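You operate a simulated robot arm through the tools that you are given. There is no shell and no other tool.

The job below is to be done with a simulated robot arm. You get a single attempt, and the scene is never put back.

Task
Level the scale, tare it and check it with the weight.
Fine: move the teal scoop from the deck to the bench and turn the grey knob on the scale till the bubble lies in its ring before you press the tare button; then stand the weight on the deck. Set down upright: grey weight.
Where things are to end (x, y in the base frame): teal scoop within 60 mm of [590, 300].
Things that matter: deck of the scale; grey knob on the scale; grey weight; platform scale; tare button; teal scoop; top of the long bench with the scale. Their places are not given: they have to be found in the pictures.

The check looks at the end state, three seconds after you hand in, the way a careful person would. Anything else that was tipped, shoved, dropped, spilled or broken makes it a failure.

Robot
A 7-joint arm with a two-finger gripper, fixed in place. Base frame: the origin is at the foot of the arm, x ahead of it, y to its left, z up; the work surface is at about z = 620. Units: mm, degrees, N and s.
With the tool pointing down near the work surface it reaches from about 100 to 680 mm from the base axis. Its first joint turns from -66.0 to 66.0 degrees. Payload 2.45 kg.
Tool frame: the origin (TCP) lies between the finger pads and is the grasp point; the fingertips stand 26 mm ahead of it; z points along the fingers, y is the line along which they close. The gripper opens to 96 mm. The gripper's body begins 69 mm behind the TCP.
Orientation is that of the tool frame in the base frame, as a unit quaternion [x, y, z, w]. With the fingers straight down and closing along the base's y, the tool's x points along the base's -x, its y along +y and its z along -z.

Tools
- The arm moves only by the tool play_rows. Its argument "targets" is a list of rows, each an object of numbers (a shift or turn left out is 0, a gripper value left out holds the last): "x", "y", "z": the shift along the base's x, y, z in mm; "ax", "ay", "az": the turn, a rotation vector about the base's x, y, z in degrees; "gripper": the gripper command, from -1 (fully open) to 1 (shut), values between in proportion. In form: [{"x": .., "y": .., "z": .., "ax": .., "ay": .., "az": .., "gripper": ..}, ...]. A call has 1 to 20 rows; each row shifts and turns the commanded pose from where the row before left it. Each row takes 0.2 s and may step no farther than 50 mm and 8.6 degrees from the row before; otherwise, or with a gripper value out of range, the whole call is refused. Where a pose cannot be reached the arm comes as near as it can. A force on the tool above 40 N (or 10 N above the force at the start of the call, whichever is more), or a blocked arm, ends the call early, and 0.2 s more pass. Each finger halts on what it meets, pressing with about 40 N; the grip force reading is that of the motor and also rises with nothing between the fingers. The clock runs only during rows and for 0.2 s after the last one: add rows that do not move to give the fingers time. It gives the time, the measured TCP pose, the force on the tool (base axes), the opening and the grip force at its end, in the units of the frame above (readings bear some noise), with the torque about the TCP (base axes, N m) and any sound that the robot's microphone picked up, and new pictures: "show" is both (left out), scene, wrist or none.
- Cameras (640 x 400 px; columns grow to the right, rows downward): "scene" is fixed at [158.2, -404.7, 1399.5]; the picture's right is [0.74, -0.67, 0.00], its down [-0.54, -0.60, -0.60] and it looks along [0.40, 0.44, -0.80] (base axes); focal length 278 px, centre (320, 200). "wrist" rides on the gripper at [82, 3, -98] in the tool frame; the picture's right is [-0.04, 1.00, 0.00], its down [-0.73, -0.03, -0.68] and it looks along [-0.68, -0.03, 0.73] (tool axes); focal length 256 px, centre (320, 200).
- point_at(camera, pixels): for up to 12 pixels [column, row] of the newest picture of that camera ("zoom" is the newest enlarged one), the place [x, y, z] in the base frame of the surface seen there, good to about 3 mm. No time passes.
- zoom(camera, box): a new picture of the part [left, top, right, bottom] of that camera's present view, enlarged. No time passes.
- finish_job(): hands the job in; it is judged then, once.

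Unless the task says otherwise, let go and move clear before handing in.

The tools are called after "Emit:" as name(argument=value, ...) on one line, values as JSON. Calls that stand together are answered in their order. play_rows: Moves the arm, as the interface text tells. Its arguments: {"type":"object","properties":{"targets":{"type":"array","items":{"type":"object","properties":{"x":{"type":"number"},"y":{"type":"number"},"z":{"type":"number"},"ax":{"type":"number"},"ay":{"type":"number"},"az":{"type":"number"},"gripper":{"type":"number"}}}},"show":{"type":"string","enum":["both","scene","wrist","none"]}},"required":["targets"]} The other tools are called the same way: point_at (camera, pixels) gives the place of the surface under pixels of a picture; zoom (camera, box) takes an enlarged picture of a part of a camera's view; finish_job () hands the job in.

At the start:

```text
t: 0.0
ee_pos: [468.2, 153.6, 1004.7]
ee_rot: [0.0, 1.0, 0.0, 0.0]
force: [0.2, -0.1, 0.8]
moment: [0.01, 0.01, -0.01]
gripper_width: 96.0
grasp_force: 0.1
```

scene: 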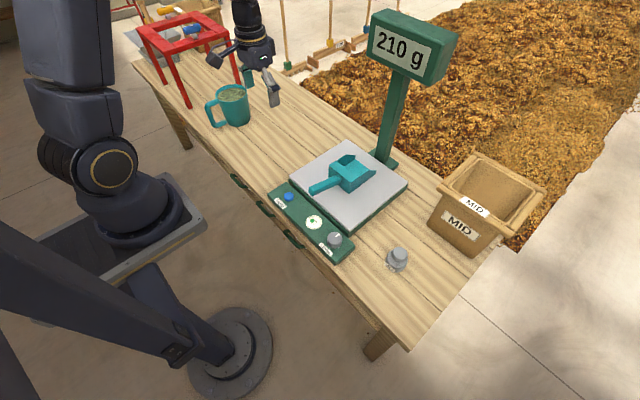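
wrist: 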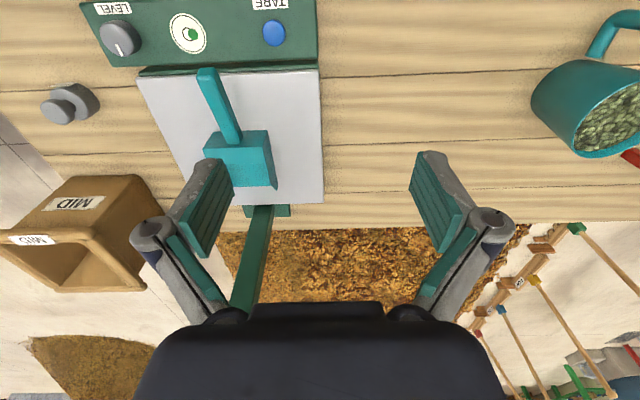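

The scene picture shows the teal scoop on the deck (about 345,175), the blue tare button (289,197), bubble (314,222), grey knob (334,240) and grey weight (397,260). I'll zoom in and measure positions.

Emit:
zoom(camera="scene", box=[260, 130, 420, 280])

Emit:
point_at(camera="scene", pixels=[[289, 196], [314, 222], [334, 238], [397, 252], [397, 268], [318, 188], [350, 170], [295, 180], [345, 145], [404, 184], [352, 228], [232, 100]])

Emit:
point_at(camera="wrist", pixels=[[274, 33], [189, 33], [120, 38], [60, 110], [80, 98], [207, 72], [220, 105], [238, 140], [215, 165], [270, 165], [245, 185], [150, 80]])

```text
2.67 times, centred on (340, 205) of scene
```

zoom: 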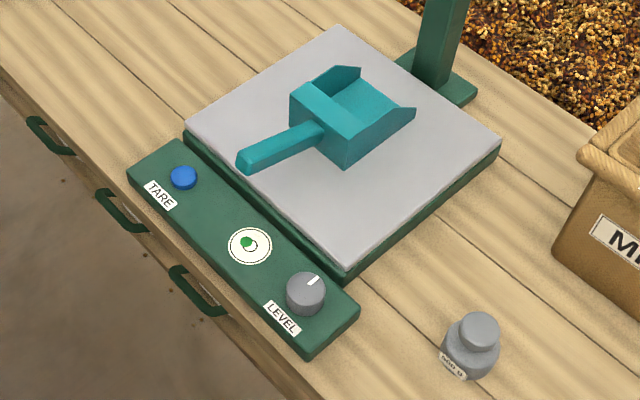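

```text
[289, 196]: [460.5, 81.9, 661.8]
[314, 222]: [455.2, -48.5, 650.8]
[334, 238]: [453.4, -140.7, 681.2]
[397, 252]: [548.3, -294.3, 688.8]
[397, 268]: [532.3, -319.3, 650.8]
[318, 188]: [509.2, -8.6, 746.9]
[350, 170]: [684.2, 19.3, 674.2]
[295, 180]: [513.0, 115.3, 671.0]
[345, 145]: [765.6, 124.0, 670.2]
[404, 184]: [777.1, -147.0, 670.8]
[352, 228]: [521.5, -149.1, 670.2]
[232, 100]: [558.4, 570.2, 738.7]
```

```text
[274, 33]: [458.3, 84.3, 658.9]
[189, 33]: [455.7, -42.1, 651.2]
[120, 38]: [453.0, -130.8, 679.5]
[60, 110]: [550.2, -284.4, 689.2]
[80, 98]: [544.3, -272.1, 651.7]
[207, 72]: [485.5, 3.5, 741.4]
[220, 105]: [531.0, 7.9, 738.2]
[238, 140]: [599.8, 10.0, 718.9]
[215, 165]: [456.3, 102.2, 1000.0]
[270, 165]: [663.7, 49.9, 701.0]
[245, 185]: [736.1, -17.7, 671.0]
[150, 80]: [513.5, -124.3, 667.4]
```

The scoop handle runs along x at about y≈5, z≈740, and the weight is near (545,-285). I'll zoom in further to measure the scoop's shape, the weight and the bench target area.

Emit:
zoom(camera="scene", box=[300, 145, 380, 205])

Emit:
point_at(camera="zoom", pixels=[[80, 330], [120, 350], [200, 300], [280, 260], [300, 200], [380, 170], [440, 250], [600, 200], [450, 100], [520, 200], [440, 300], [420, 380]])

Emit:
zoom(camera="wrist", box=[20, 0, 340, 220])

```text
6.67 times, centred on (340, 175) of scene
```

zoom: 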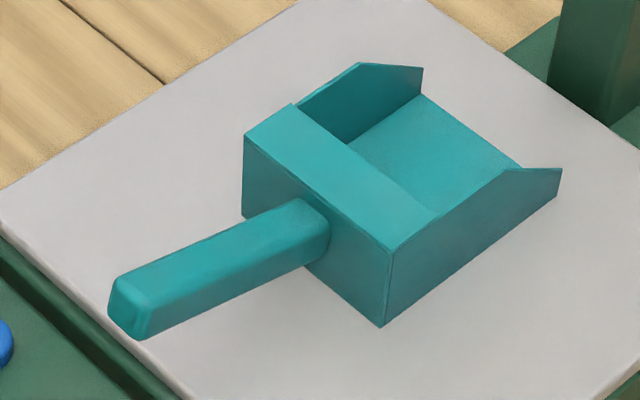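

```text
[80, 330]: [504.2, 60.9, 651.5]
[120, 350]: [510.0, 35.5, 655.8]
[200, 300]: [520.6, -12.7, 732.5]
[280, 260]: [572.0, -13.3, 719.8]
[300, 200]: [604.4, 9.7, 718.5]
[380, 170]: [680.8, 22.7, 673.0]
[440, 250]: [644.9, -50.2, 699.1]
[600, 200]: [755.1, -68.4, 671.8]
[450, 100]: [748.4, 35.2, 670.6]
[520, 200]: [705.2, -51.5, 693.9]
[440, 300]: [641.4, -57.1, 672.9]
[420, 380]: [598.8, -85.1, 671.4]
```

```text
1.82 times, centred on (180, 110) of wrist
```

zoom: 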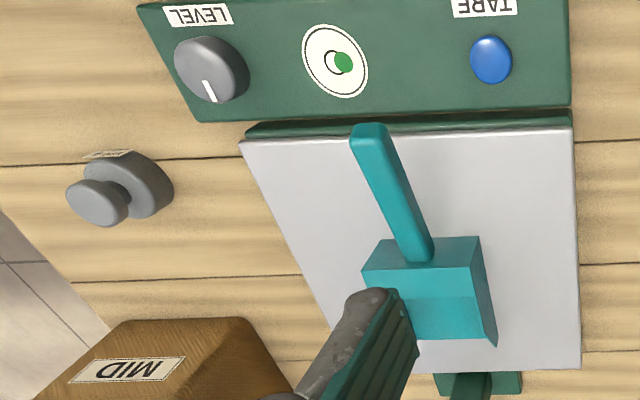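

The handle seems to slope up towards the robot. I'll measure its top line and the pan's corners in the zoomed wrist picture.

Emit:
point_at(camera="zoom", pixels=[[370, 130], [362, 150], [385, 150], [383, 190], [405, 190], [402, 235], [425, 240], [385, 262], [470, 245], [425, 290], [470, 290], [465, 335]])

Emit:
zoom(camera="wrist", box=[180, 60, 300, 200])

Emit:
zoom(camera="scene", box=[270, 180, 370, 260])

```text
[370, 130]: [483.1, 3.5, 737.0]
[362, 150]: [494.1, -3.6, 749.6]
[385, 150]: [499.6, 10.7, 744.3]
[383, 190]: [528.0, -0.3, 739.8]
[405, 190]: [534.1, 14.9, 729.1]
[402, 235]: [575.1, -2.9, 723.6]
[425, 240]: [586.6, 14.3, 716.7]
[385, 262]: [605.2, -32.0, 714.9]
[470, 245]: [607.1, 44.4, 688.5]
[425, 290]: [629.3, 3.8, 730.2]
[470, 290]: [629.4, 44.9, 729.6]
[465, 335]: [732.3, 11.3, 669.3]
```

```text
2.86 times, centred on (240, 130) of wrist
```

zoom: 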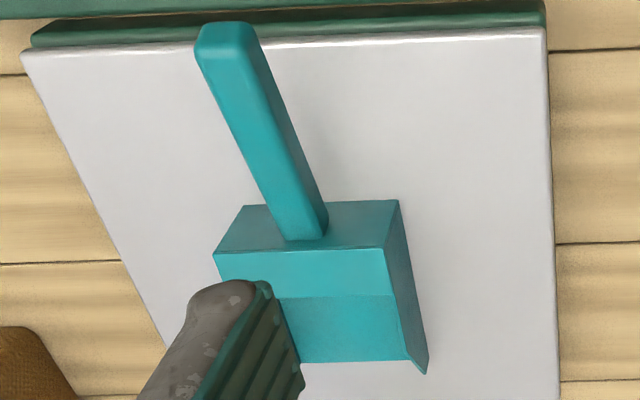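

```text
5.00 times, centred on (320, 220) of scene
```

zoom: 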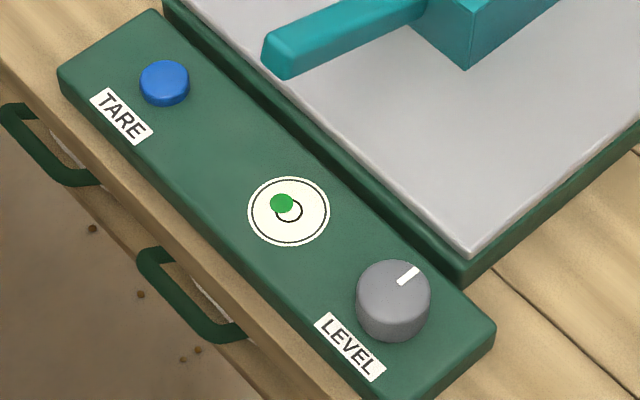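

The handle is about 24 mm wide, centred near y≈0, and slopes from z≈747 at x≈490 down to about 718 at the pan's back wall (x≈605). I'll move above the handle near the pan at (577, 0, 800) with the gripper open and look again.

Emit:
play_rows(targets=[{"x": 18, "y": -25.6, "z": -34, "gripper": -1}, {"x": 18, "y": -25.6, "z": -34}, {"x": 18, "y": -25.6, "z": -34}, {"x": 18, "y": -25.6, "z": -34}, {"x": 18, "y": -25.6, "z": -34}, {"x": 18, "y": -25.6, "z": -34}, {}])

```text
t: 1.6
ee_pos: [575.6, -1.6, 799.5]
ee_rot: [0.0, 1.0, 0.0, 0.001]
force: [-0.9, -0.4, -0.1]
moment: [0.0, -0.01, 0.01]
gripper_width: 96.0
grasp_force: 0.1
```

scene: 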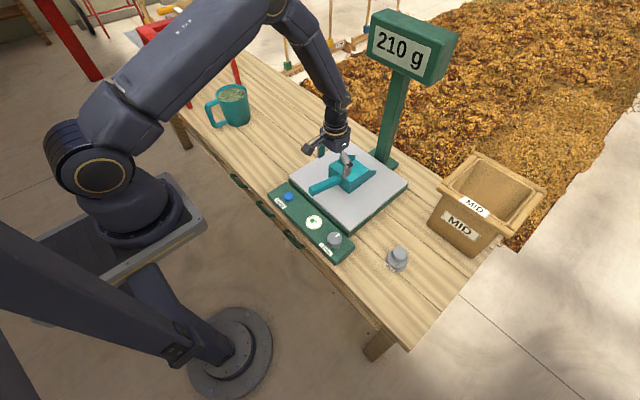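
wrist: 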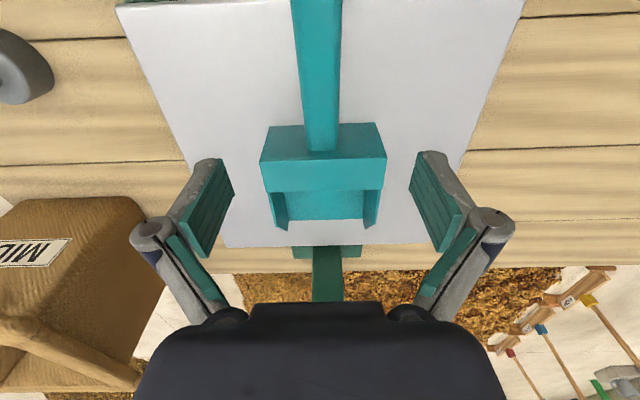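

The handle is seen at column ~320 between the fingers, going down to the pan's back wall at row ~150. I'll measure the handle and pan edges here before lowering.

Emit:
point_at(camera="wrist", pixels=[[298, 40], [337, 40], [304, 100], [337, 100], [308, 145], [334, 145], [265, 150], [382, 145], [265, 165], [382, 165], [320, 210], [320, 160]])

Emit:
zoom(camera="wrist", box=[200, 0, 440, 260])

```text
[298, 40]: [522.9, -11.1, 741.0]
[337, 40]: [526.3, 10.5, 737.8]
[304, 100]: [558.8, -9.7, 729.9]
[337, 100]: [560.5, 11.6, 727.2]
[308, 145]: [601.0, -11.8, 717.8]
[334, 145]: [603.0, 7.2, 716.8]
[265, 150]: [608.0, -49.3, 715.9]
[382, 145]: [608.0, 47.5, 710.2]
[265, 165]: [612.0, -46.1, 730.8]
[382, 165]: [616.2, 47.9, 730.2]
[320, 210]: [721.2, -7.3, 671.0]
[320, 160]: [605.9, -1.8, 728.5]
```

```text
1.54 times, centred on (320, 130) of wrist
```

zoom: 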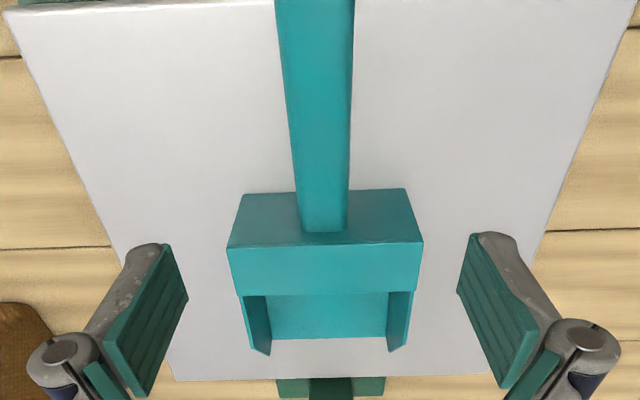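

The handle is centred at y≈0, about 23 mm wide, with its top at z≈725 at x≈577. I'll go down to z≈711 and close on it.

Emit:
play_rows(targets=[{"x": 2, "y": 1, "z": -30, "gripper": -1}, {"z": -30}, {"z": -20}, {"z": -8.5}, {}, {"gripper": 1}, {}, {}, {}, {}, {}, {}, {}, {}])

```text
t: 4.6
ee_pos: [577.5, 0.8, 711.9]
ee_rot: [0.0, 1.0, 0.0, 0.0]
force: [-0.1, -0.9, -0.5]
moment: [-0.02, 0.04, -0.02]
gripper_width: 24.5
grasp_force: 40.0
```

scene: 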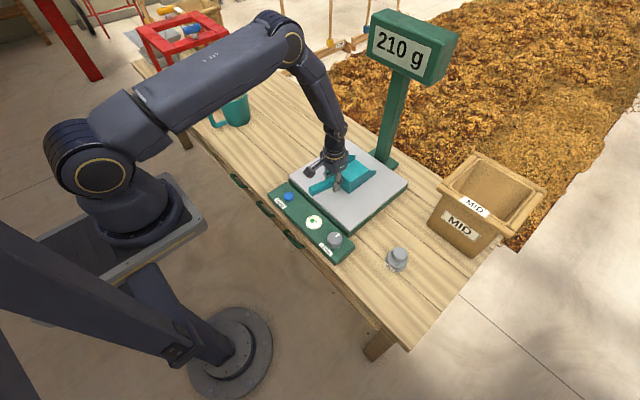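
wrist: 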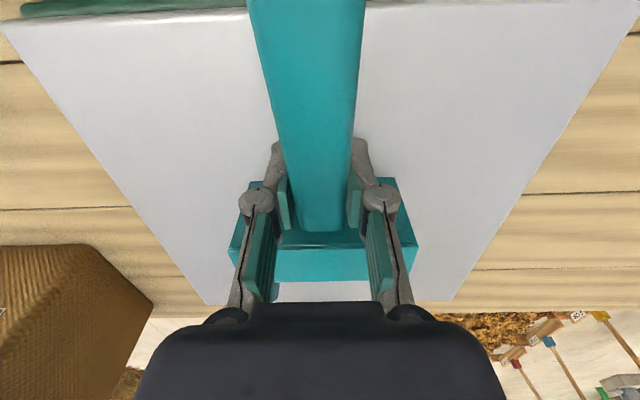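

The fingers hold the handle (width 24.5 mm, 40 N). I'll lift straight up and check that the scoop follows.

Emit:
play_rows(targets=[{"z": 15, "gripper": 1}, {"z": 20}, {"z": 30}, {"z": 35}, {}])

```text
t: 5.8
ee_pos: [578.8, -1.3, 811.9]
ee_rot: [0.0, 1.0, 0.0, 0.0]
force: [0.5, 0.0, -3.1]
moment: [0.0, 0.07, -0.01]
gripper_width: 24.4
grasp_force: 39.8
```

scene: 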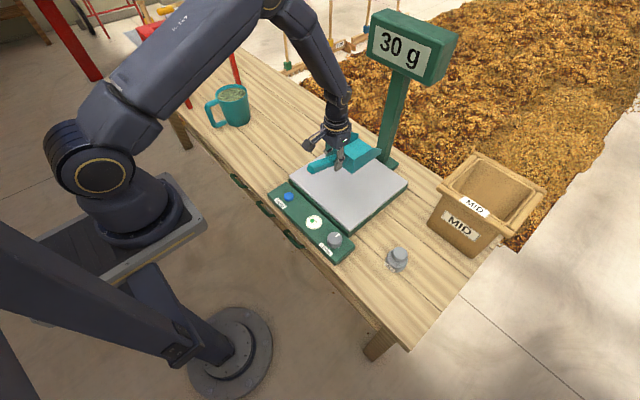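
wrist: 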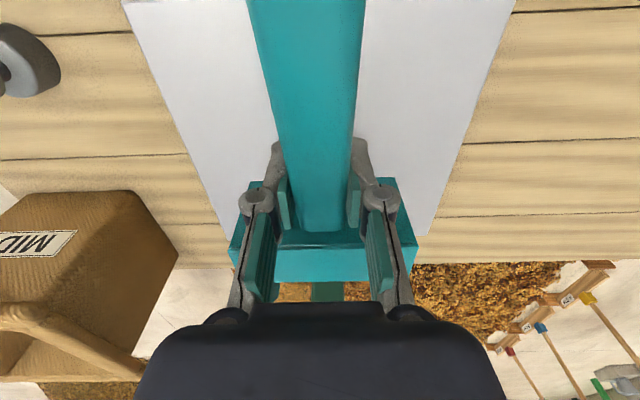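

The scoop came up cleanly and the display reads 30 g with an empty deck. I'll check the bench height at the target around pixel (282,153) and carry the scoop over to y≈300.

Emit:
point_at(camera="scene", pixels=[[282, 153], [265, 145], [300, 150], [270, 165], [208, 108], [245, 125]])

Emit:
play_rows(targets=[{"x": -6, "y": 42, "gripper": 1}, {"x": -7, "y": 43}, {"x": -7, "y": 43}, {"x": -7, "y": 43}, {"x": -7, "y": 43}, {"x": -7, "y": 43}, {"x": -6, "y": 44}, {}])

```text
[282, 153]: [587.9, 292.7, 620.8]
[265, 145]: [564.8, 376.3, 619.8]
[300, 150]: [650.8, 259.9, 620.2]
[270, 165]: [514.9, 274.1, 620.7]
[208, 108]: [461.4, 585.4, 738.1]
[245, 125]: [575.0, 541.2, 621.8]
```

```text
t: 7.6
ee_pos: [531.8, 302.6, 814.5]
ee_rot: [0.001, 1.0, 0.0, 0.0]
force: [0.4, 0.5, -1.3]
moment: [-0.01, 0.08, 0.01]
gripper_width: 24.4
grasp_force: 40.2
```

scene: 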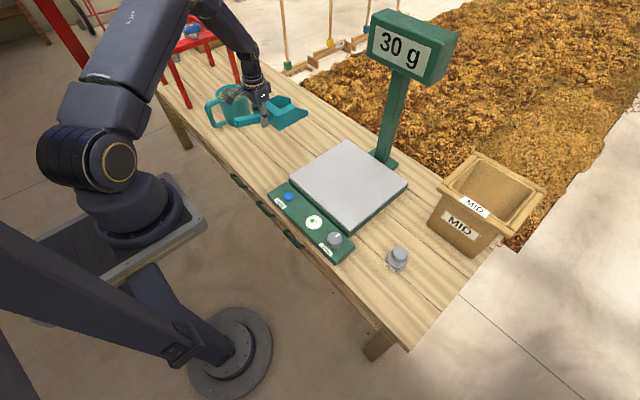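
wrist: 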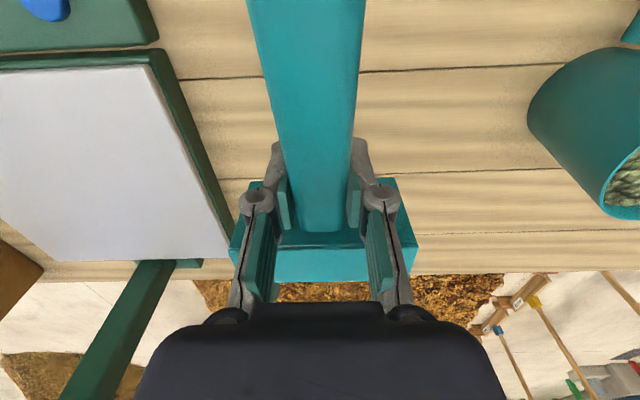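

The bench here is at z≈620.5 and clear of the mug; the scoop hangs unchanged. I'll lower it by about 148 mm first, slowing near the end.

Emit:
play_rows(targets=[{"z": -40, "gripper": 1}, {"z": -40}, {"z": -40}, {"z": -18}, {"z": -6}, {"z": -3}, {}])

```text
t: 9.2
ee_pos: [531.3, 302.9, 665.9]
ee_rot: [0.0, 1.0, 0.0, -0.001]
force: [0.3, 0.2, -1.2]
moment: [0.02, 0.12, 0.02]
gripper_width: 24.5
grasp_force: 39.8
```

scene: 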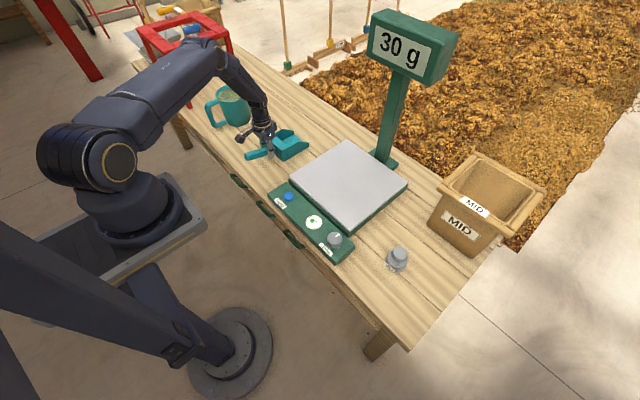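
wrist: 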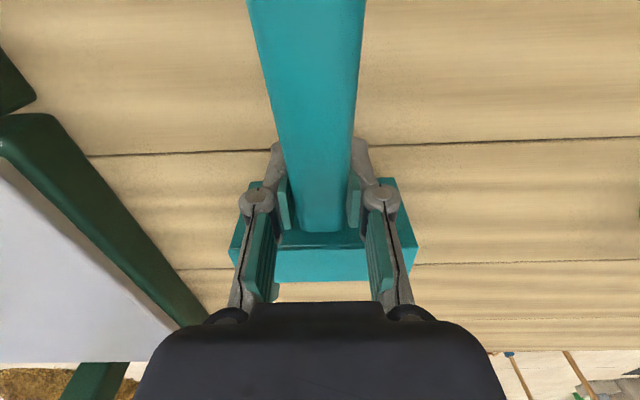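

No contact yet at z≈665.9 (force about −1.2 N). I'll creep down a few more millimetres to feel the bench.

Emit:
play_rows(targets=[{"z": -1.5, "gripper": 1}, {"z": -1}, {"z": -1}, {}], show="none")

```text
t: 10.2
ee_pos: [531.2, 302.8, 663.8]
ee_rot: [0.0, 1.0, 0.001, 0.001]
force: [-3.2, -1.4, 17.1]
moment: [-0.07, -0.4, -0.07]
gripper_width: 24.6
grasp_force: 39.7
```

The scoop is pressed on the bench (17 N up), so I'll ease up 1 mm, open the fingers and look.

Emit:
play_rows(targets=[{"z": 1, "gripper": 1}, {}, {"gripper": 0.3}, {"gripper": 0}, {"gripper": -0.5}, {"gripper": -1}, {}, {}, {}, {}])

```text
t: 12.4
ee_pos: [530.4, 301.4, 663.4]
ee_rot: [0.0, 1.0, 0.0, 0.0]
force: [-0.6, 0.5, -0.5]
moment: [0.02, 0.03, 0.0]
gripper_width: 96.1
grasp_force: 0.1
```

scene: 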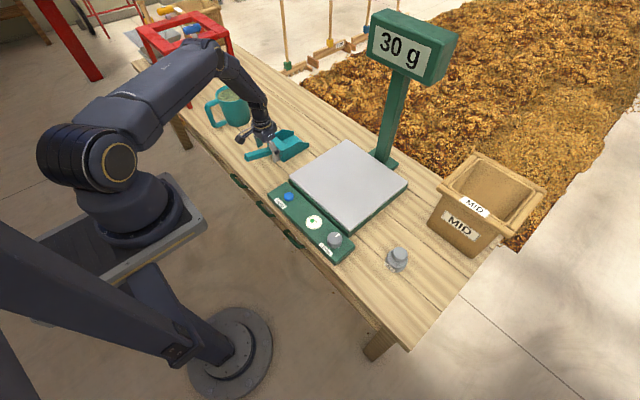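
wrist: 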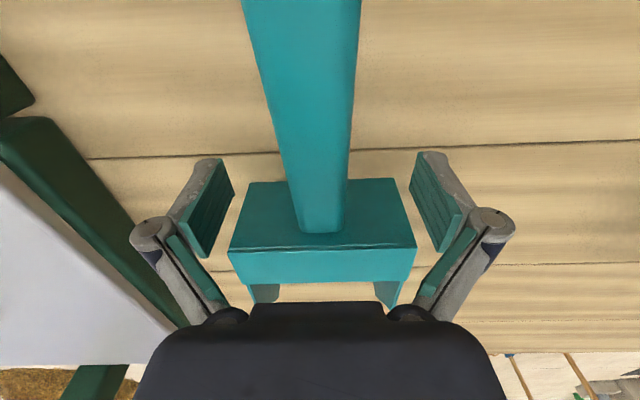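

The scoop stands free on the bench. I'll rise clear, then travel over towards the knob at a safe height.

Emit:
play_rows(targets=[{"z": 40, "gripper": -1}, {"z": 48}, {"z": 48}, {"z": 48}, {"x": -7, "y": -43}, {"x": -7, "y": -43}, {"x": -7, "y": -43}, {"x": -7, "y": -43}, {"x": -7, "y": -43}, {"x": -7, "y": -43}, {"x": -7, "y": -43}, {"x": -7, "y": -43}, {"x": -7, "y": -43}, {"x": -7, "y": -43}, {}])

```text
t: 15.6
ee_pos: [463.2, -129.2, 847.7]
ee_rot: [0.0, 1.0, 0.0, 0.0]
force: [-0.6, 0.8, -0.7]
moment: [-0.05, 0.0, 0.0]
gripper_width: 95.8
grasp_force: 0.1
```

scene: 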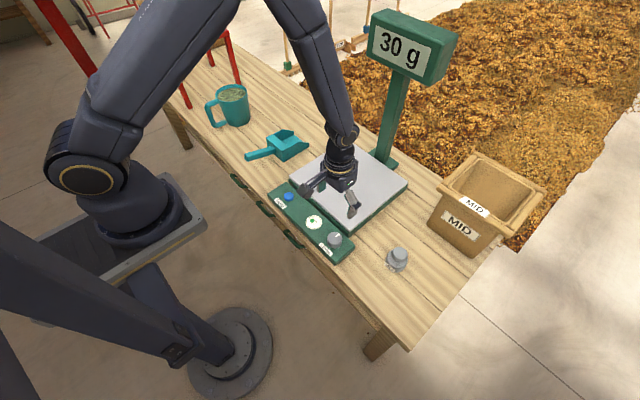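
wrist: 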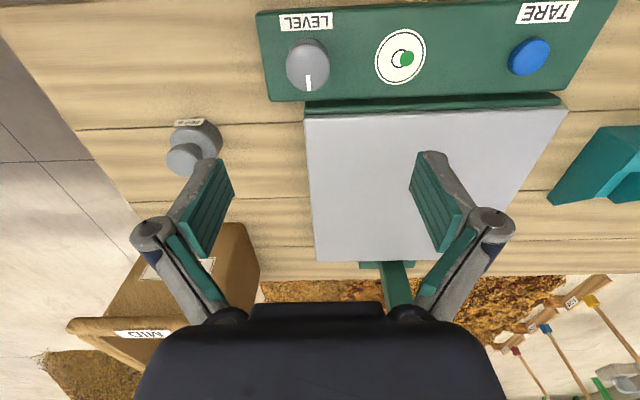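

The knob is at wrist pixel (308,65), the bubble (407,57) sits off its ring (401,57) towards +y, and the tare button is at (528,57). I'll zoom and measure.

Emit:
zoom(camera="wrist", box=[250, 0, 440, 120])

Emit:
point_at(camera="wrist", pixels=[[309, 52], [309, 40], [309, 64], [289, 57], [328, 57], [309, 73], [309, 87], [401, 57], [407, 57], [533, 48], [340, 85], [309, 97]])

Emit:
point_at(camera="scene", pixels=[[334, 237], [329, 236], [340, 236], [334, 232], [334, 241], [289, 196], [314, 222], [282, 153], [260, 154], [300, 140]])

```text
3.33 times, centred on (345, 60) of wrist
```

zoom: 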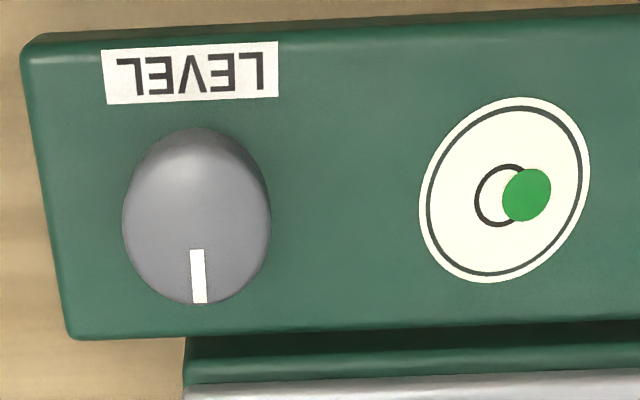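

```text
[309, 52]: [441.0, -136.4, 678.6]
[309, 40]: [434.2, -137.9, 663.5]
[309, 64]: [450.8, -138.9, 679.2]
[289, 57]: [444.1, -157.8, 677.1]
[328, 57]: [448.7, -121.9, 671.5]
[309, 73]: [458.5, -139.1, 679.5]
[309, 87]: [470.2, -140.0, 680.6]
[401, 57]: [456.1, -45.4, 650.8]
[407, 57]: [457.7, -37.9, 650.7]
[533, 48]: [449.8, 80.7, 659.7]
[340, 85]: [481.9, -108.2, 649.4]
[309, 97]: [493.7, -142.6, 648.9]
```

```text
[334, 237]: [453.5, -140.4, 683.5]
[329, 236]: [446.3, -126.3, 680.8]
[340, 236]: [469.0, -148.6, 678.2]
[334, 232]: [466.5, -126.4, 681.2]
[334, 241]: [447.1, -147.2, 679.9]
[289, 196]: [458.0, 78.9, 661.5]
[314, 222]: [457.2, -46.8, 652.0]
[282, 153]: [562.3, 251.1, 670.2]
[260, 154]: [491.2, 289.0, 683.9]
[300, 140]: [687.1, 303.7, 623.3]
```

The knob centre is about (455,-139.5), about 40 mm across, top z≈680, and the panel is at z≈650. The bubble is about 8 mm to +y of the ring. I'll centre over the knob and go down to z≈760 to check alignment.

Emit:
play_rows(targets=[{"x": -6.2, "y": -11.5, "z": -30, "gripper": -1}, {"z": -40}, {"z": -15}, {}])

```text
t: 16.6
ee_pos: [455.8, -139.9, 763.1]
ee_rot: [-0.001, 1.0, 0.0, 0.0]
force: [-0.1, -0.2, 0.5]
moment: [0.02, 0.01, 0.02]
gripper_width: 96.0
grasp_force: 0.0
```

scene: 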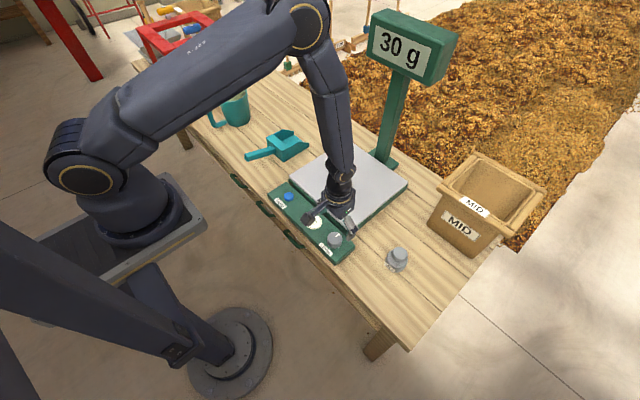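
wrist: 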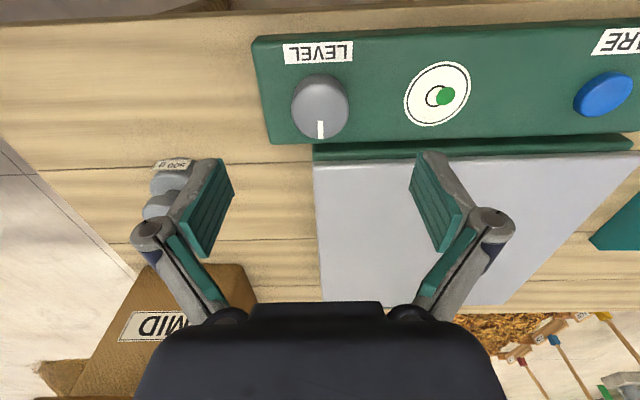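

The knob is at (320,100), centred in columns between the fingers. I'll measure its rim here for a precise centre.

Emit:
zoom(camera="wrist", box=[270, 60, 370, 150])

Emit:
point_at(camera="wrist", pixels=[[320, 90], [320, 83], [320, 136], [320, 132], [295, 105], [345, 105], [300, 95], [340, 95], [300, 120], [340, 120], [320, 125]])

```text
4.44 times, centred on (320, 105) of wrist
```

zoom: 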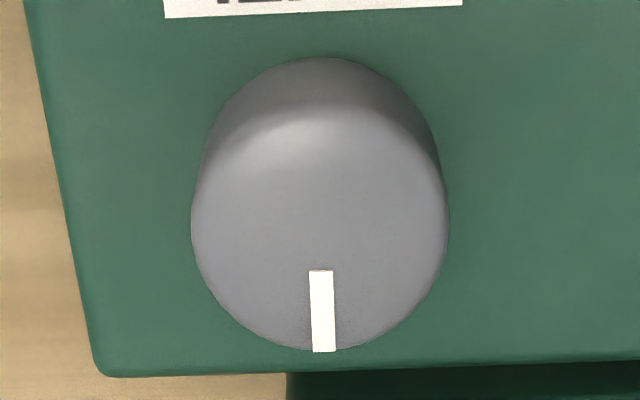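

```text
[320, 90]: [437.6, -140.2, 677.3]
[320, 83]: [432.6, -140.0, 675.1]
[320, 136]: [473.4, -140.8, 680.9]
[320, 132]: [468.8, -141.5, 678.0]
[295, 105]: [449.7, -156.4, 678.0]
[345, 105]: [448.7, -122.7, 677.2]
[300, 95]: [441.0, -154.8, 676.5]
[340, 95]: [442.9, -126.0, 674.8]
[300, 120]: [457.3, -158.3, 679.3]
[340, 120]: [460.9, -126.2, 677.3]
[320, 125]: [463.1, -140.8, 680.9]
```

Knob centre is (454,-140), matching the current position. I'll lower to z≈682 (fingertips ~6 mm above the panel) and close on the knob.

Emit:
play_rows(targets=[{"x": -0.7, "y": -0.3, "z": -35, "gripper": -1}, {"z": -30}, {"z": -14.5}, {}, {"gripper": 0}, {"gripper": 0.2}, {"gripper": 1}, {}, {}, {}, {}, {}])

```text
t: 19.2
ee_pos: [453.2, -140.2, 684.5]
ee_rot: [0.0, 1.0, 0.001, 0.0]
force: [-0.8, 3.5, 2.7]
moment: [0.11, 0.0, -0.02]
gripper_width: 43.6
grasp_force: 44.5
```

scene: 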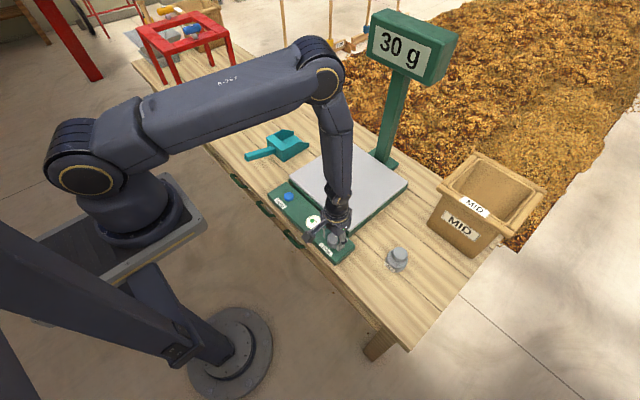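
wrist: 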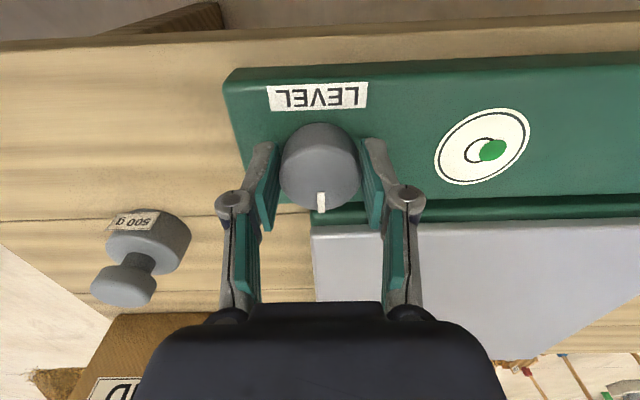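

The knob is gripped (43.6 mm) and the bubble is visible at (492,151). I'll try a +16° turn about z and see which way the bubble moves.

Emit:
play_rows(targets=[{"az": 5, "gripper": 1}, {"az": 5}, {"az": 5}, {}], show="wrist")

Emit:
zoom(camera="wrist", box=[400, 80, 600, 220])

```text
t: 20.2
ee_pos: [452.6, -140.1, 683.8]
ee_rot: [-0.13, 0.992, 0.0, 0.001]
force: [-7.4, 1.8, 25.6]
moment: [0.17, 0.29, 0.05]
gripper_width: 44.0
grasp_force: 44.8
```

wrist: 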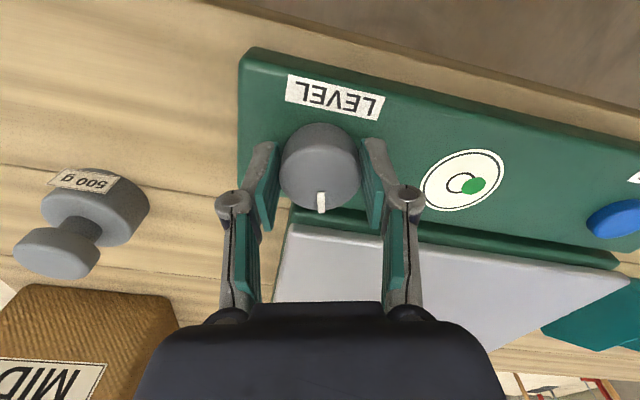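

```text
2.86 times, centred on (500, 150) of wrist
```

zoom: 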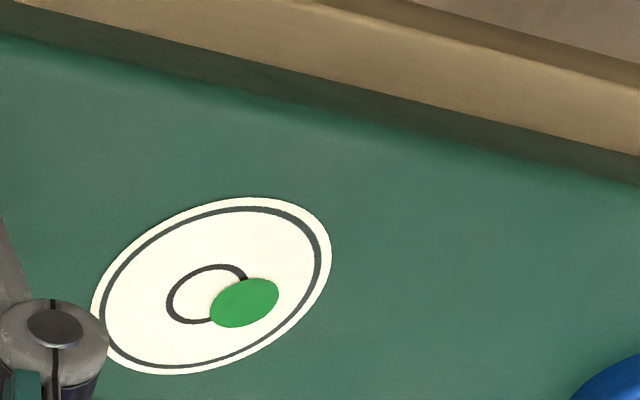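

The knob's white mark turned with the gripper. I'll locate the bubble and ring centre in this view to see how far the bubble moved.

Emit:
point_at(camera="zoom", pixels=[[245, 303], [208, 294], [170, 300], [213, 266], [200, 322], [95, 310], [330, 250], [250, 200], [160, 372], [212, 285]])

Emit:
zoom(camera="wrist", box=[220, 90, 420, 230])

```text
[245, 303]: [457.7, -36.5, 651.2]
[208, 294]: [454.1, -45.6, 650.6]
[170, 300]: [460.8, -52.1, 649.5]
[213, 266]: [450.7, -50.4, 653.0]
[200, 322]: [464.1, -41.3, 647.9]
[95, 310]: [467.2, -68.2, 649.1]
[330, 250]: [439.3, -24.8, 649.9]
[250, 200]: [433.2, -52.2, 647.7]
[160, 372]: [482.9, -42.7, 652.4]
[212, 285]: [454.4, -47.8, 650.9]
```

```text
2.86 times, centred on (320, 160) of wrist
```

zoom: 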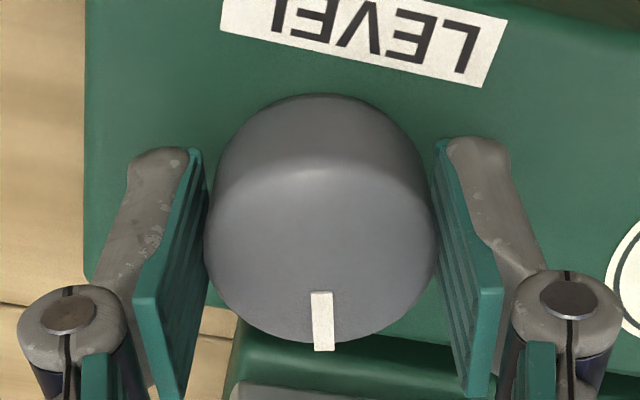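

The bubble moved farther toward +y (offset ~6 → ~9 mm), so the knob must go the other way. I'll turn back −15° and then a further −15°.

Emit:
play_rows(targets=[{"az": -5, "gripper": 1}, {"az": -5}, {"az": -5}, {"az": -5}, {"az": -5}, {"az": -5}, {}], show="both")

Emit:
zoom(camera="wrist", box=[400, 60, 600, 200])

```text
t: 21.8
ee_pos: [453.0, -139.6, 682.7]
ee_rot: [0.132, 0.991, 0.001, 0.0]
force: [-7.4, 8.4, 19.3]
moment: [0.32, 0.5, 0.02]
gripper_width: 43.6
grasp_force: 44.3
```

scene: 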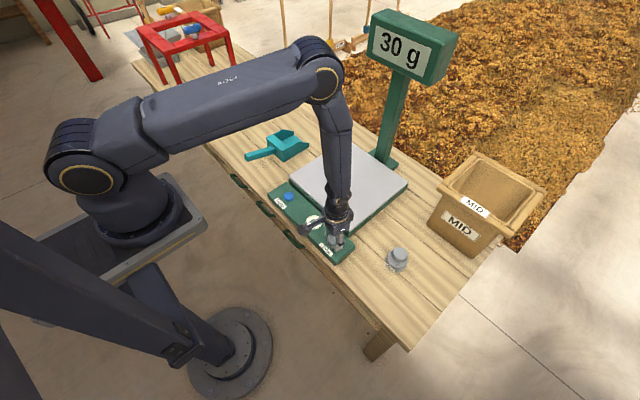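
wrist: 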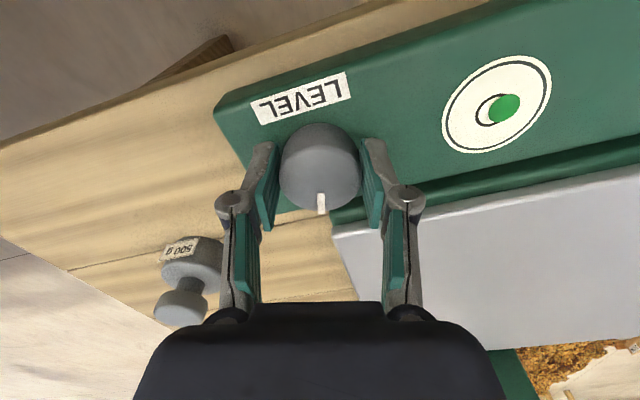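

```text
2.86 times, centred on (500, 130) of wrist
```

zoom: 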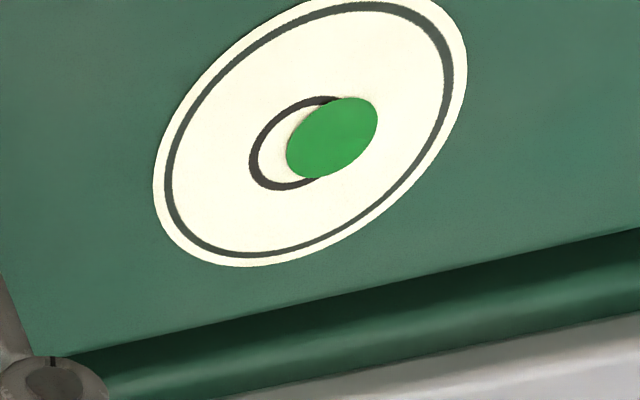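

Turning negative brings the bubble back toward the ring (offset now about 0.6 bubble radii, versus 0.8 originally and 1.06 at +15°). That means about 40° more, so I'll turn −25° with a slight lift to ease the downward force.

Emit:
play_rows(targets=[{"az": -5, "z": 0.5, "gripper": 1}, {"az": -5, "z": 0.3}, {"az": -5}, {"az": -5}, {"az": -5}, {}], show="both")

Emit:
zoom(camera="wrist", box=[400, 0, 600, 140])

Emit:
zoom(camera="scene", box=[280, 190, 360, 260])

```text
t: 23.0
ee_pos: [453.8, -138.0, 682.9]
ee_rot: [0.322, 0.947, 0.001, 0.0]
force: [3.6, -0.5, -4.5]
moment: [0.25, 0.33, -0.03]
gripper_width: 43.7
grasp_force: 44.6
stopped in row 5: the force on the tool passed its limit at 42 N (the readings are from after the stop); the commanded pose is now the measured one
```

scene: 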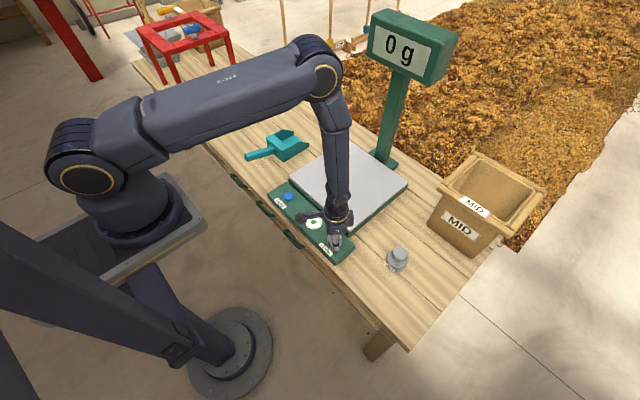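
wrist: 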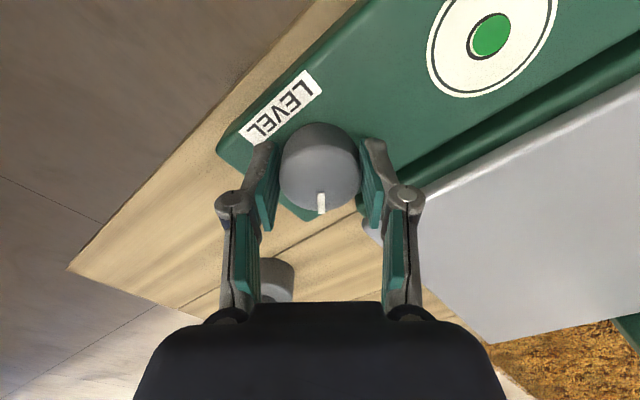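

```text
2.86 times, centred on (500, 70) of wrist
```

zoom: 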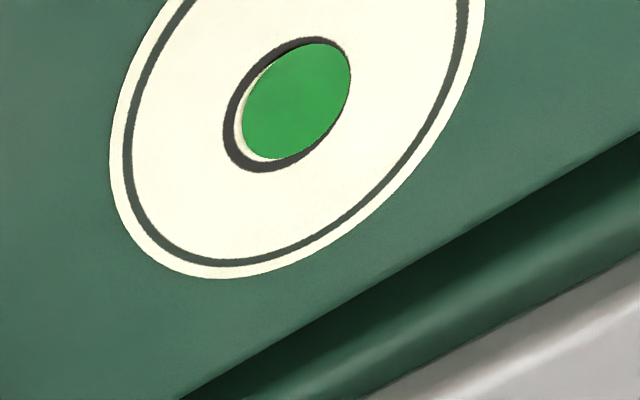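

```text
5.71 times, centred on (320, 225) of scene
```

zoom: 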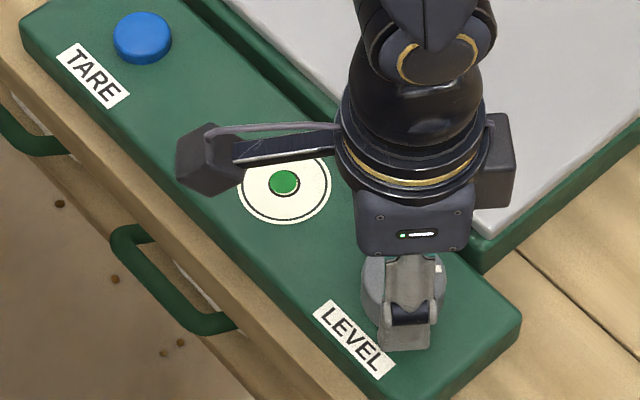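

The bubble is almost in the ring (zoom: bubble centre (297,100), ring centre (287,104)) and the display now reads 0 g. The call stopped on force at −37.6°, the stress has been released, and about 8–9° more is needed, so I'll turn −8° gently.

Emit:
play_rows(targets=[{"az": -3, "gripper": 1}, {"az": -3}, {"az": -2}, {}], show="both")

Emit:
zoom(camera="wrist", box=[400, 0, 600, 140])

Emit:
zoom(camera="scene", box=[290, 200, 350, 250])

```text
t: 24.0
ee_pos: [454.5, -138.5, 683.2]
ee_rot: [0.39, 0.921, 0.001, -0.001]
force: [4.8, 3.1, -14.7]
moment: [-0.55, -0.63, 0.02]
gripper_width: 43.3
grasp_force: 44.9
```

scene: 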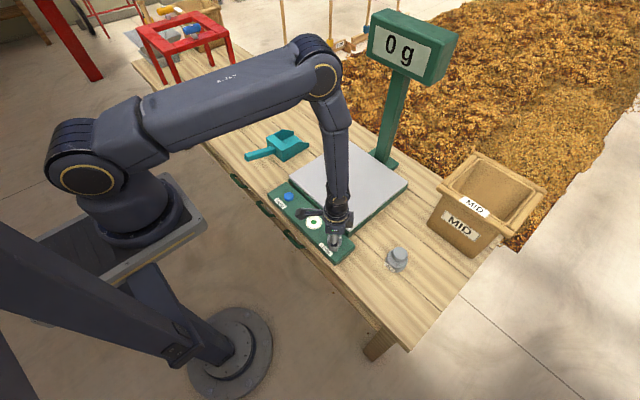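
wrist: 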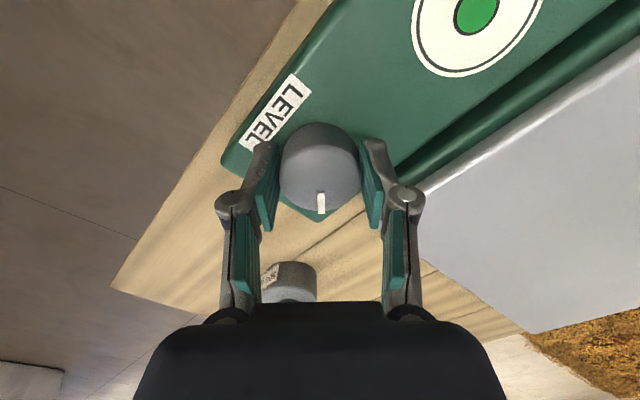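

```text
2.86 times, centred on (500, 70) of wrist
```

zoom: 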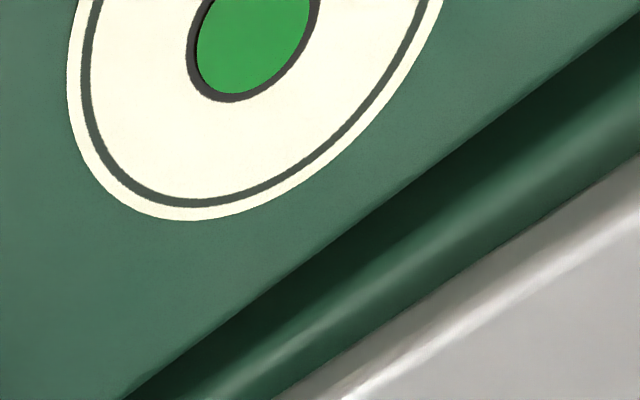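

```text
8.00 times, centred on (320, 225) of scene
```

zoom: 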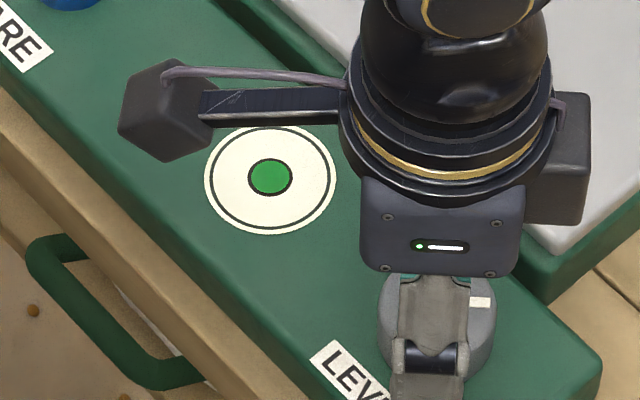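

The bubble now fills the ring evenly in both zooms. I'll open the fingers gently without moving and rise straight up.

Emit:
play_rows(targets=[{"gripper": 0}, {"gripper": -0.4}, {"gripper": -0.7}, {"gripper": -1}, {}, {}, {}, {"z": 30}, {"z": 40}, {"z": 40}, {}], show="both")

Emit:
zoom(camera="scene", box=[280, 190, 360, 260])

```text
t: 26.4
ee_pos: [452.5, -138.3, 792.7]
ee_rot: [0.388, 0.922, 0.001, -0.001]
force: [0.3, 0.3, -0.4]
moment: [0.03, 0.01, -0.01]
gripper_width: 95.9
grasp_force: 0.0
```

scene: 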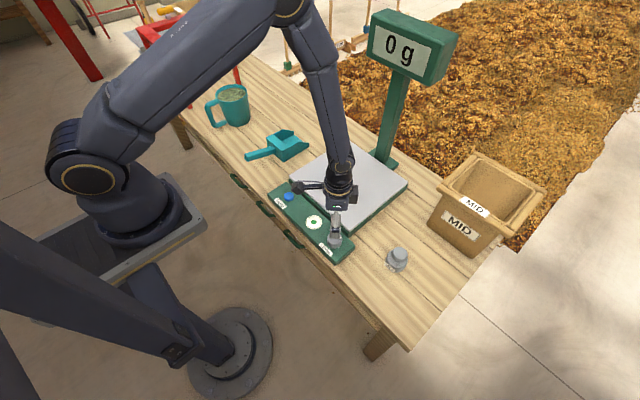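
wrist: 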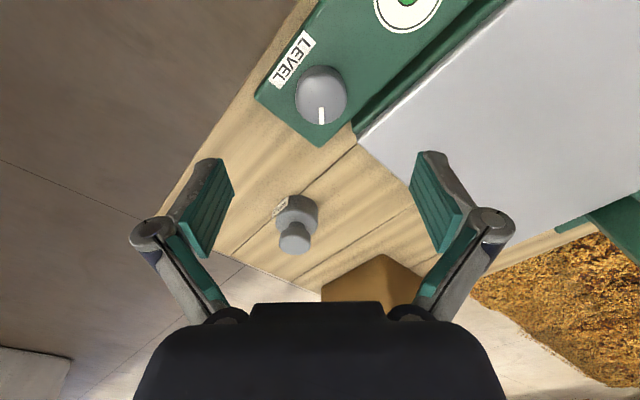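

```text
5.71 times, centred on (320, 225) of scene
```

zoom: 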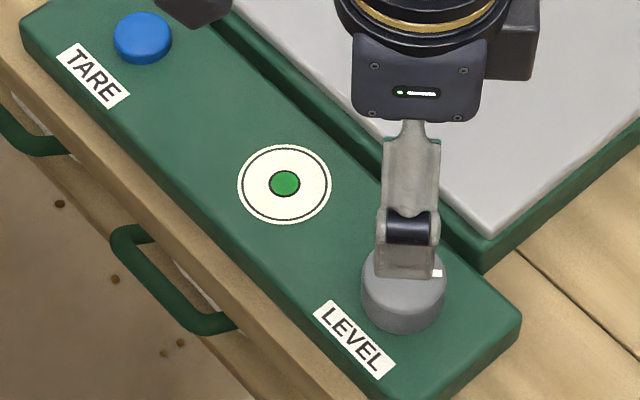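

The bubble is centred in its ring with the fingers clear. Next I'll rotate back +46°, close the gripper, and move above the tare button at about (458, 81).

Emit:
play_rows(targets=[{"x": 0.7, "y": 27.4, "z": 4, "az": 5.7, "gripper": 1}, {"x": 0.7, "y": 27.4, "az": 5.7}, {"x": 0.7, "y": 27.4, "az": 5.7}, {"x": 0.7, "y": 27.4, "az": 5.7}, {"x": 0.7, "y": 27.4, "az": 5.7}, {"x": 0.7, "y": 27.4, "az": 5.7}, {"x": 0.7, "y": 27.4, "az": 5.7}, {"x": 0.7, "y": 27.4, "az": 5.8}, {}, {}])

```text
t: 28.6
ee_pos: [461.0, 79.7, 796.2]
ee_rot: [0.0, 1.0, 0.001, 0.0]
force: [0.0, -0.1, 0.2]
moment: [0.0, 0.03, -0.02]
gripper_width: 0.1
grasp_force: 28.1
```

scene: 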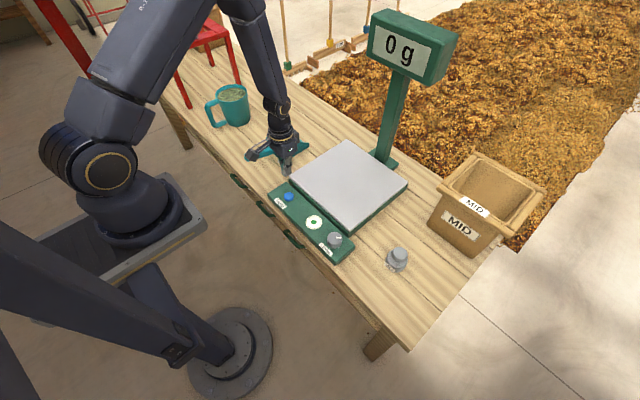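
wrist: 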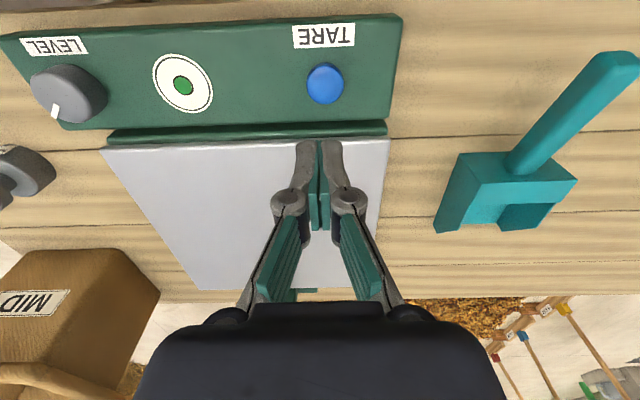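

The closed fingers are near above the tare button (wrist pixel 325,84). I'll measure the button and check the bubble.

Emit:
point_at(camera="wrist", pixels=[[325, 82], [310, 82], [340, 82], [325, 66], [325, 76], [325, 97], [360, 100], [325, 110], [183, 85]])

Emit:
zoom(camera="wrist", box=[130, 20, 370, 150])

Emit:
zoom(camera="scene", box=[260, 170, 350, 250])

```text
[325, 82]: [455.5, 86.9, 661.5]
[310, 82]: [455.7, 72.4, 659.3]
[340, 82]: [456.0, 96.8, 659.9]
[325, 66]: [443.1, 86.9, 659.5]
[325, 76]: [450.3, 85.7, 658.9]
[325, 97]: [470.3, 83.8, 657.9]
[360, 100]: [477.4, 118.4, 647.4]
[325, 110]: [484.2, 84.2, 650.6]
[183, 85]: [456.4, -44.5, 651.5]
```

```text
2.67 times, centred on (250, 85) of wrist
```

zoom: 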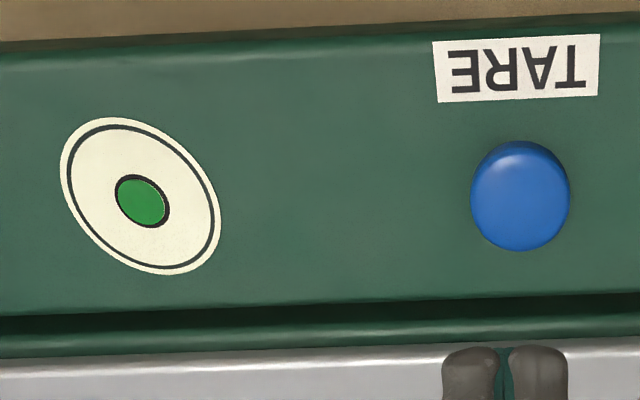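

```text
5.00 times, centred on (305, 210) of scene
```

zoom: 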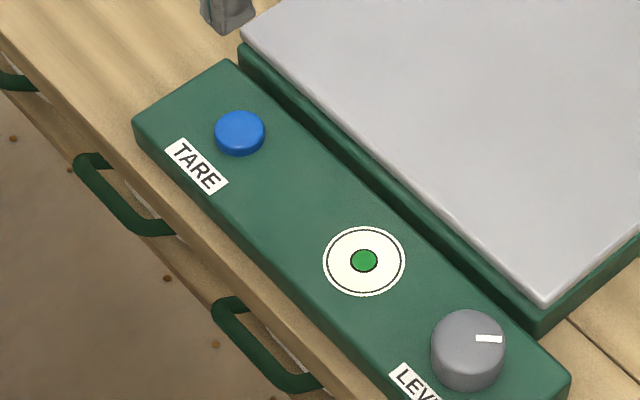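

The bubble is well inside its ring, and the button centre is about (457, 85), top z≈660. I'll shift over it, descend to about 8 mm above, then press in small steps.

Emit:
play_rows(targets=[{"x": -3.5, "y": 5, "z": -35, "gripper": 1}, {"z": -40}, {"z": -22}, {"z": -4}, {}])

```text
t: 29.8
ee_pos: [456.4, 84.5, 695.2]
ee_rot: [0.0, 1.0, 0.001, 0.0]
force: [0.3, 0.9, -0.3]
moment: [-0.01, 0.03, 0.03]
gripper_width: 0.2
grasp_force: 28.9
```

scene: 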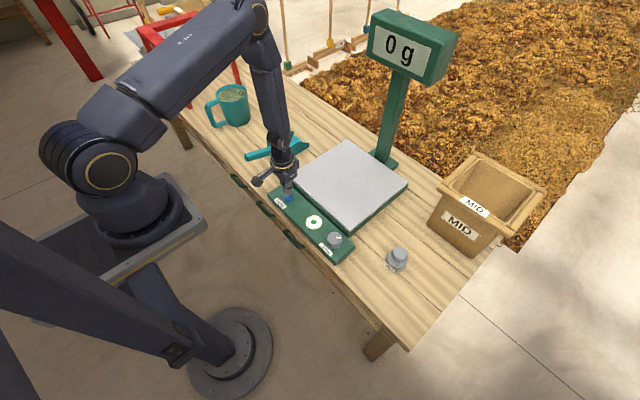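
wrist: 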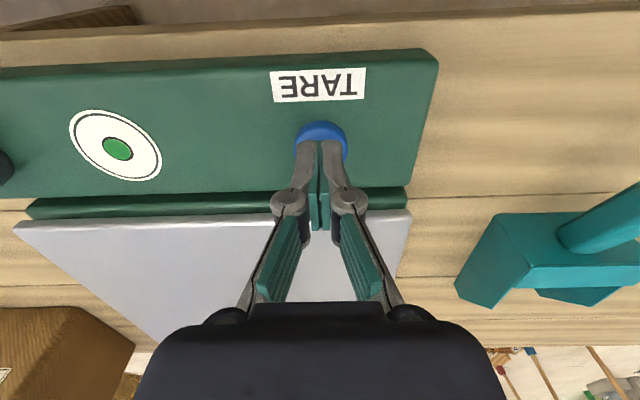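

The fingertips are right over the blue button at (322,140). I'll press down in small steps.

Emit:
play_rows(targets=[{"z": -4, "gripper": 1}, {"z": -3}, {"z": -1}, {"z": -1}, {"z": -1}, {}], show="both")

```text
t: 31.2
ee_pos: [455.2, 85.6, 685.3]
ee_rot: [0.001, 1.0, 0.001, 0.0]
force: [0.4, 0.2, 0.2]
moment: [-0.04, 0.02, 0.01]
gripper_width: 0.0
grasp_force: 28.5
```

scene: 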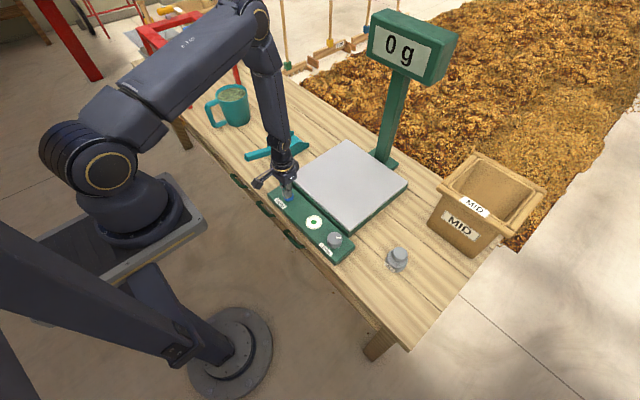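
wrist: 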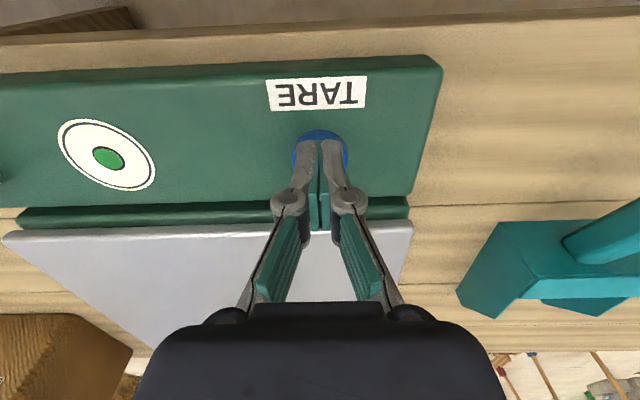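

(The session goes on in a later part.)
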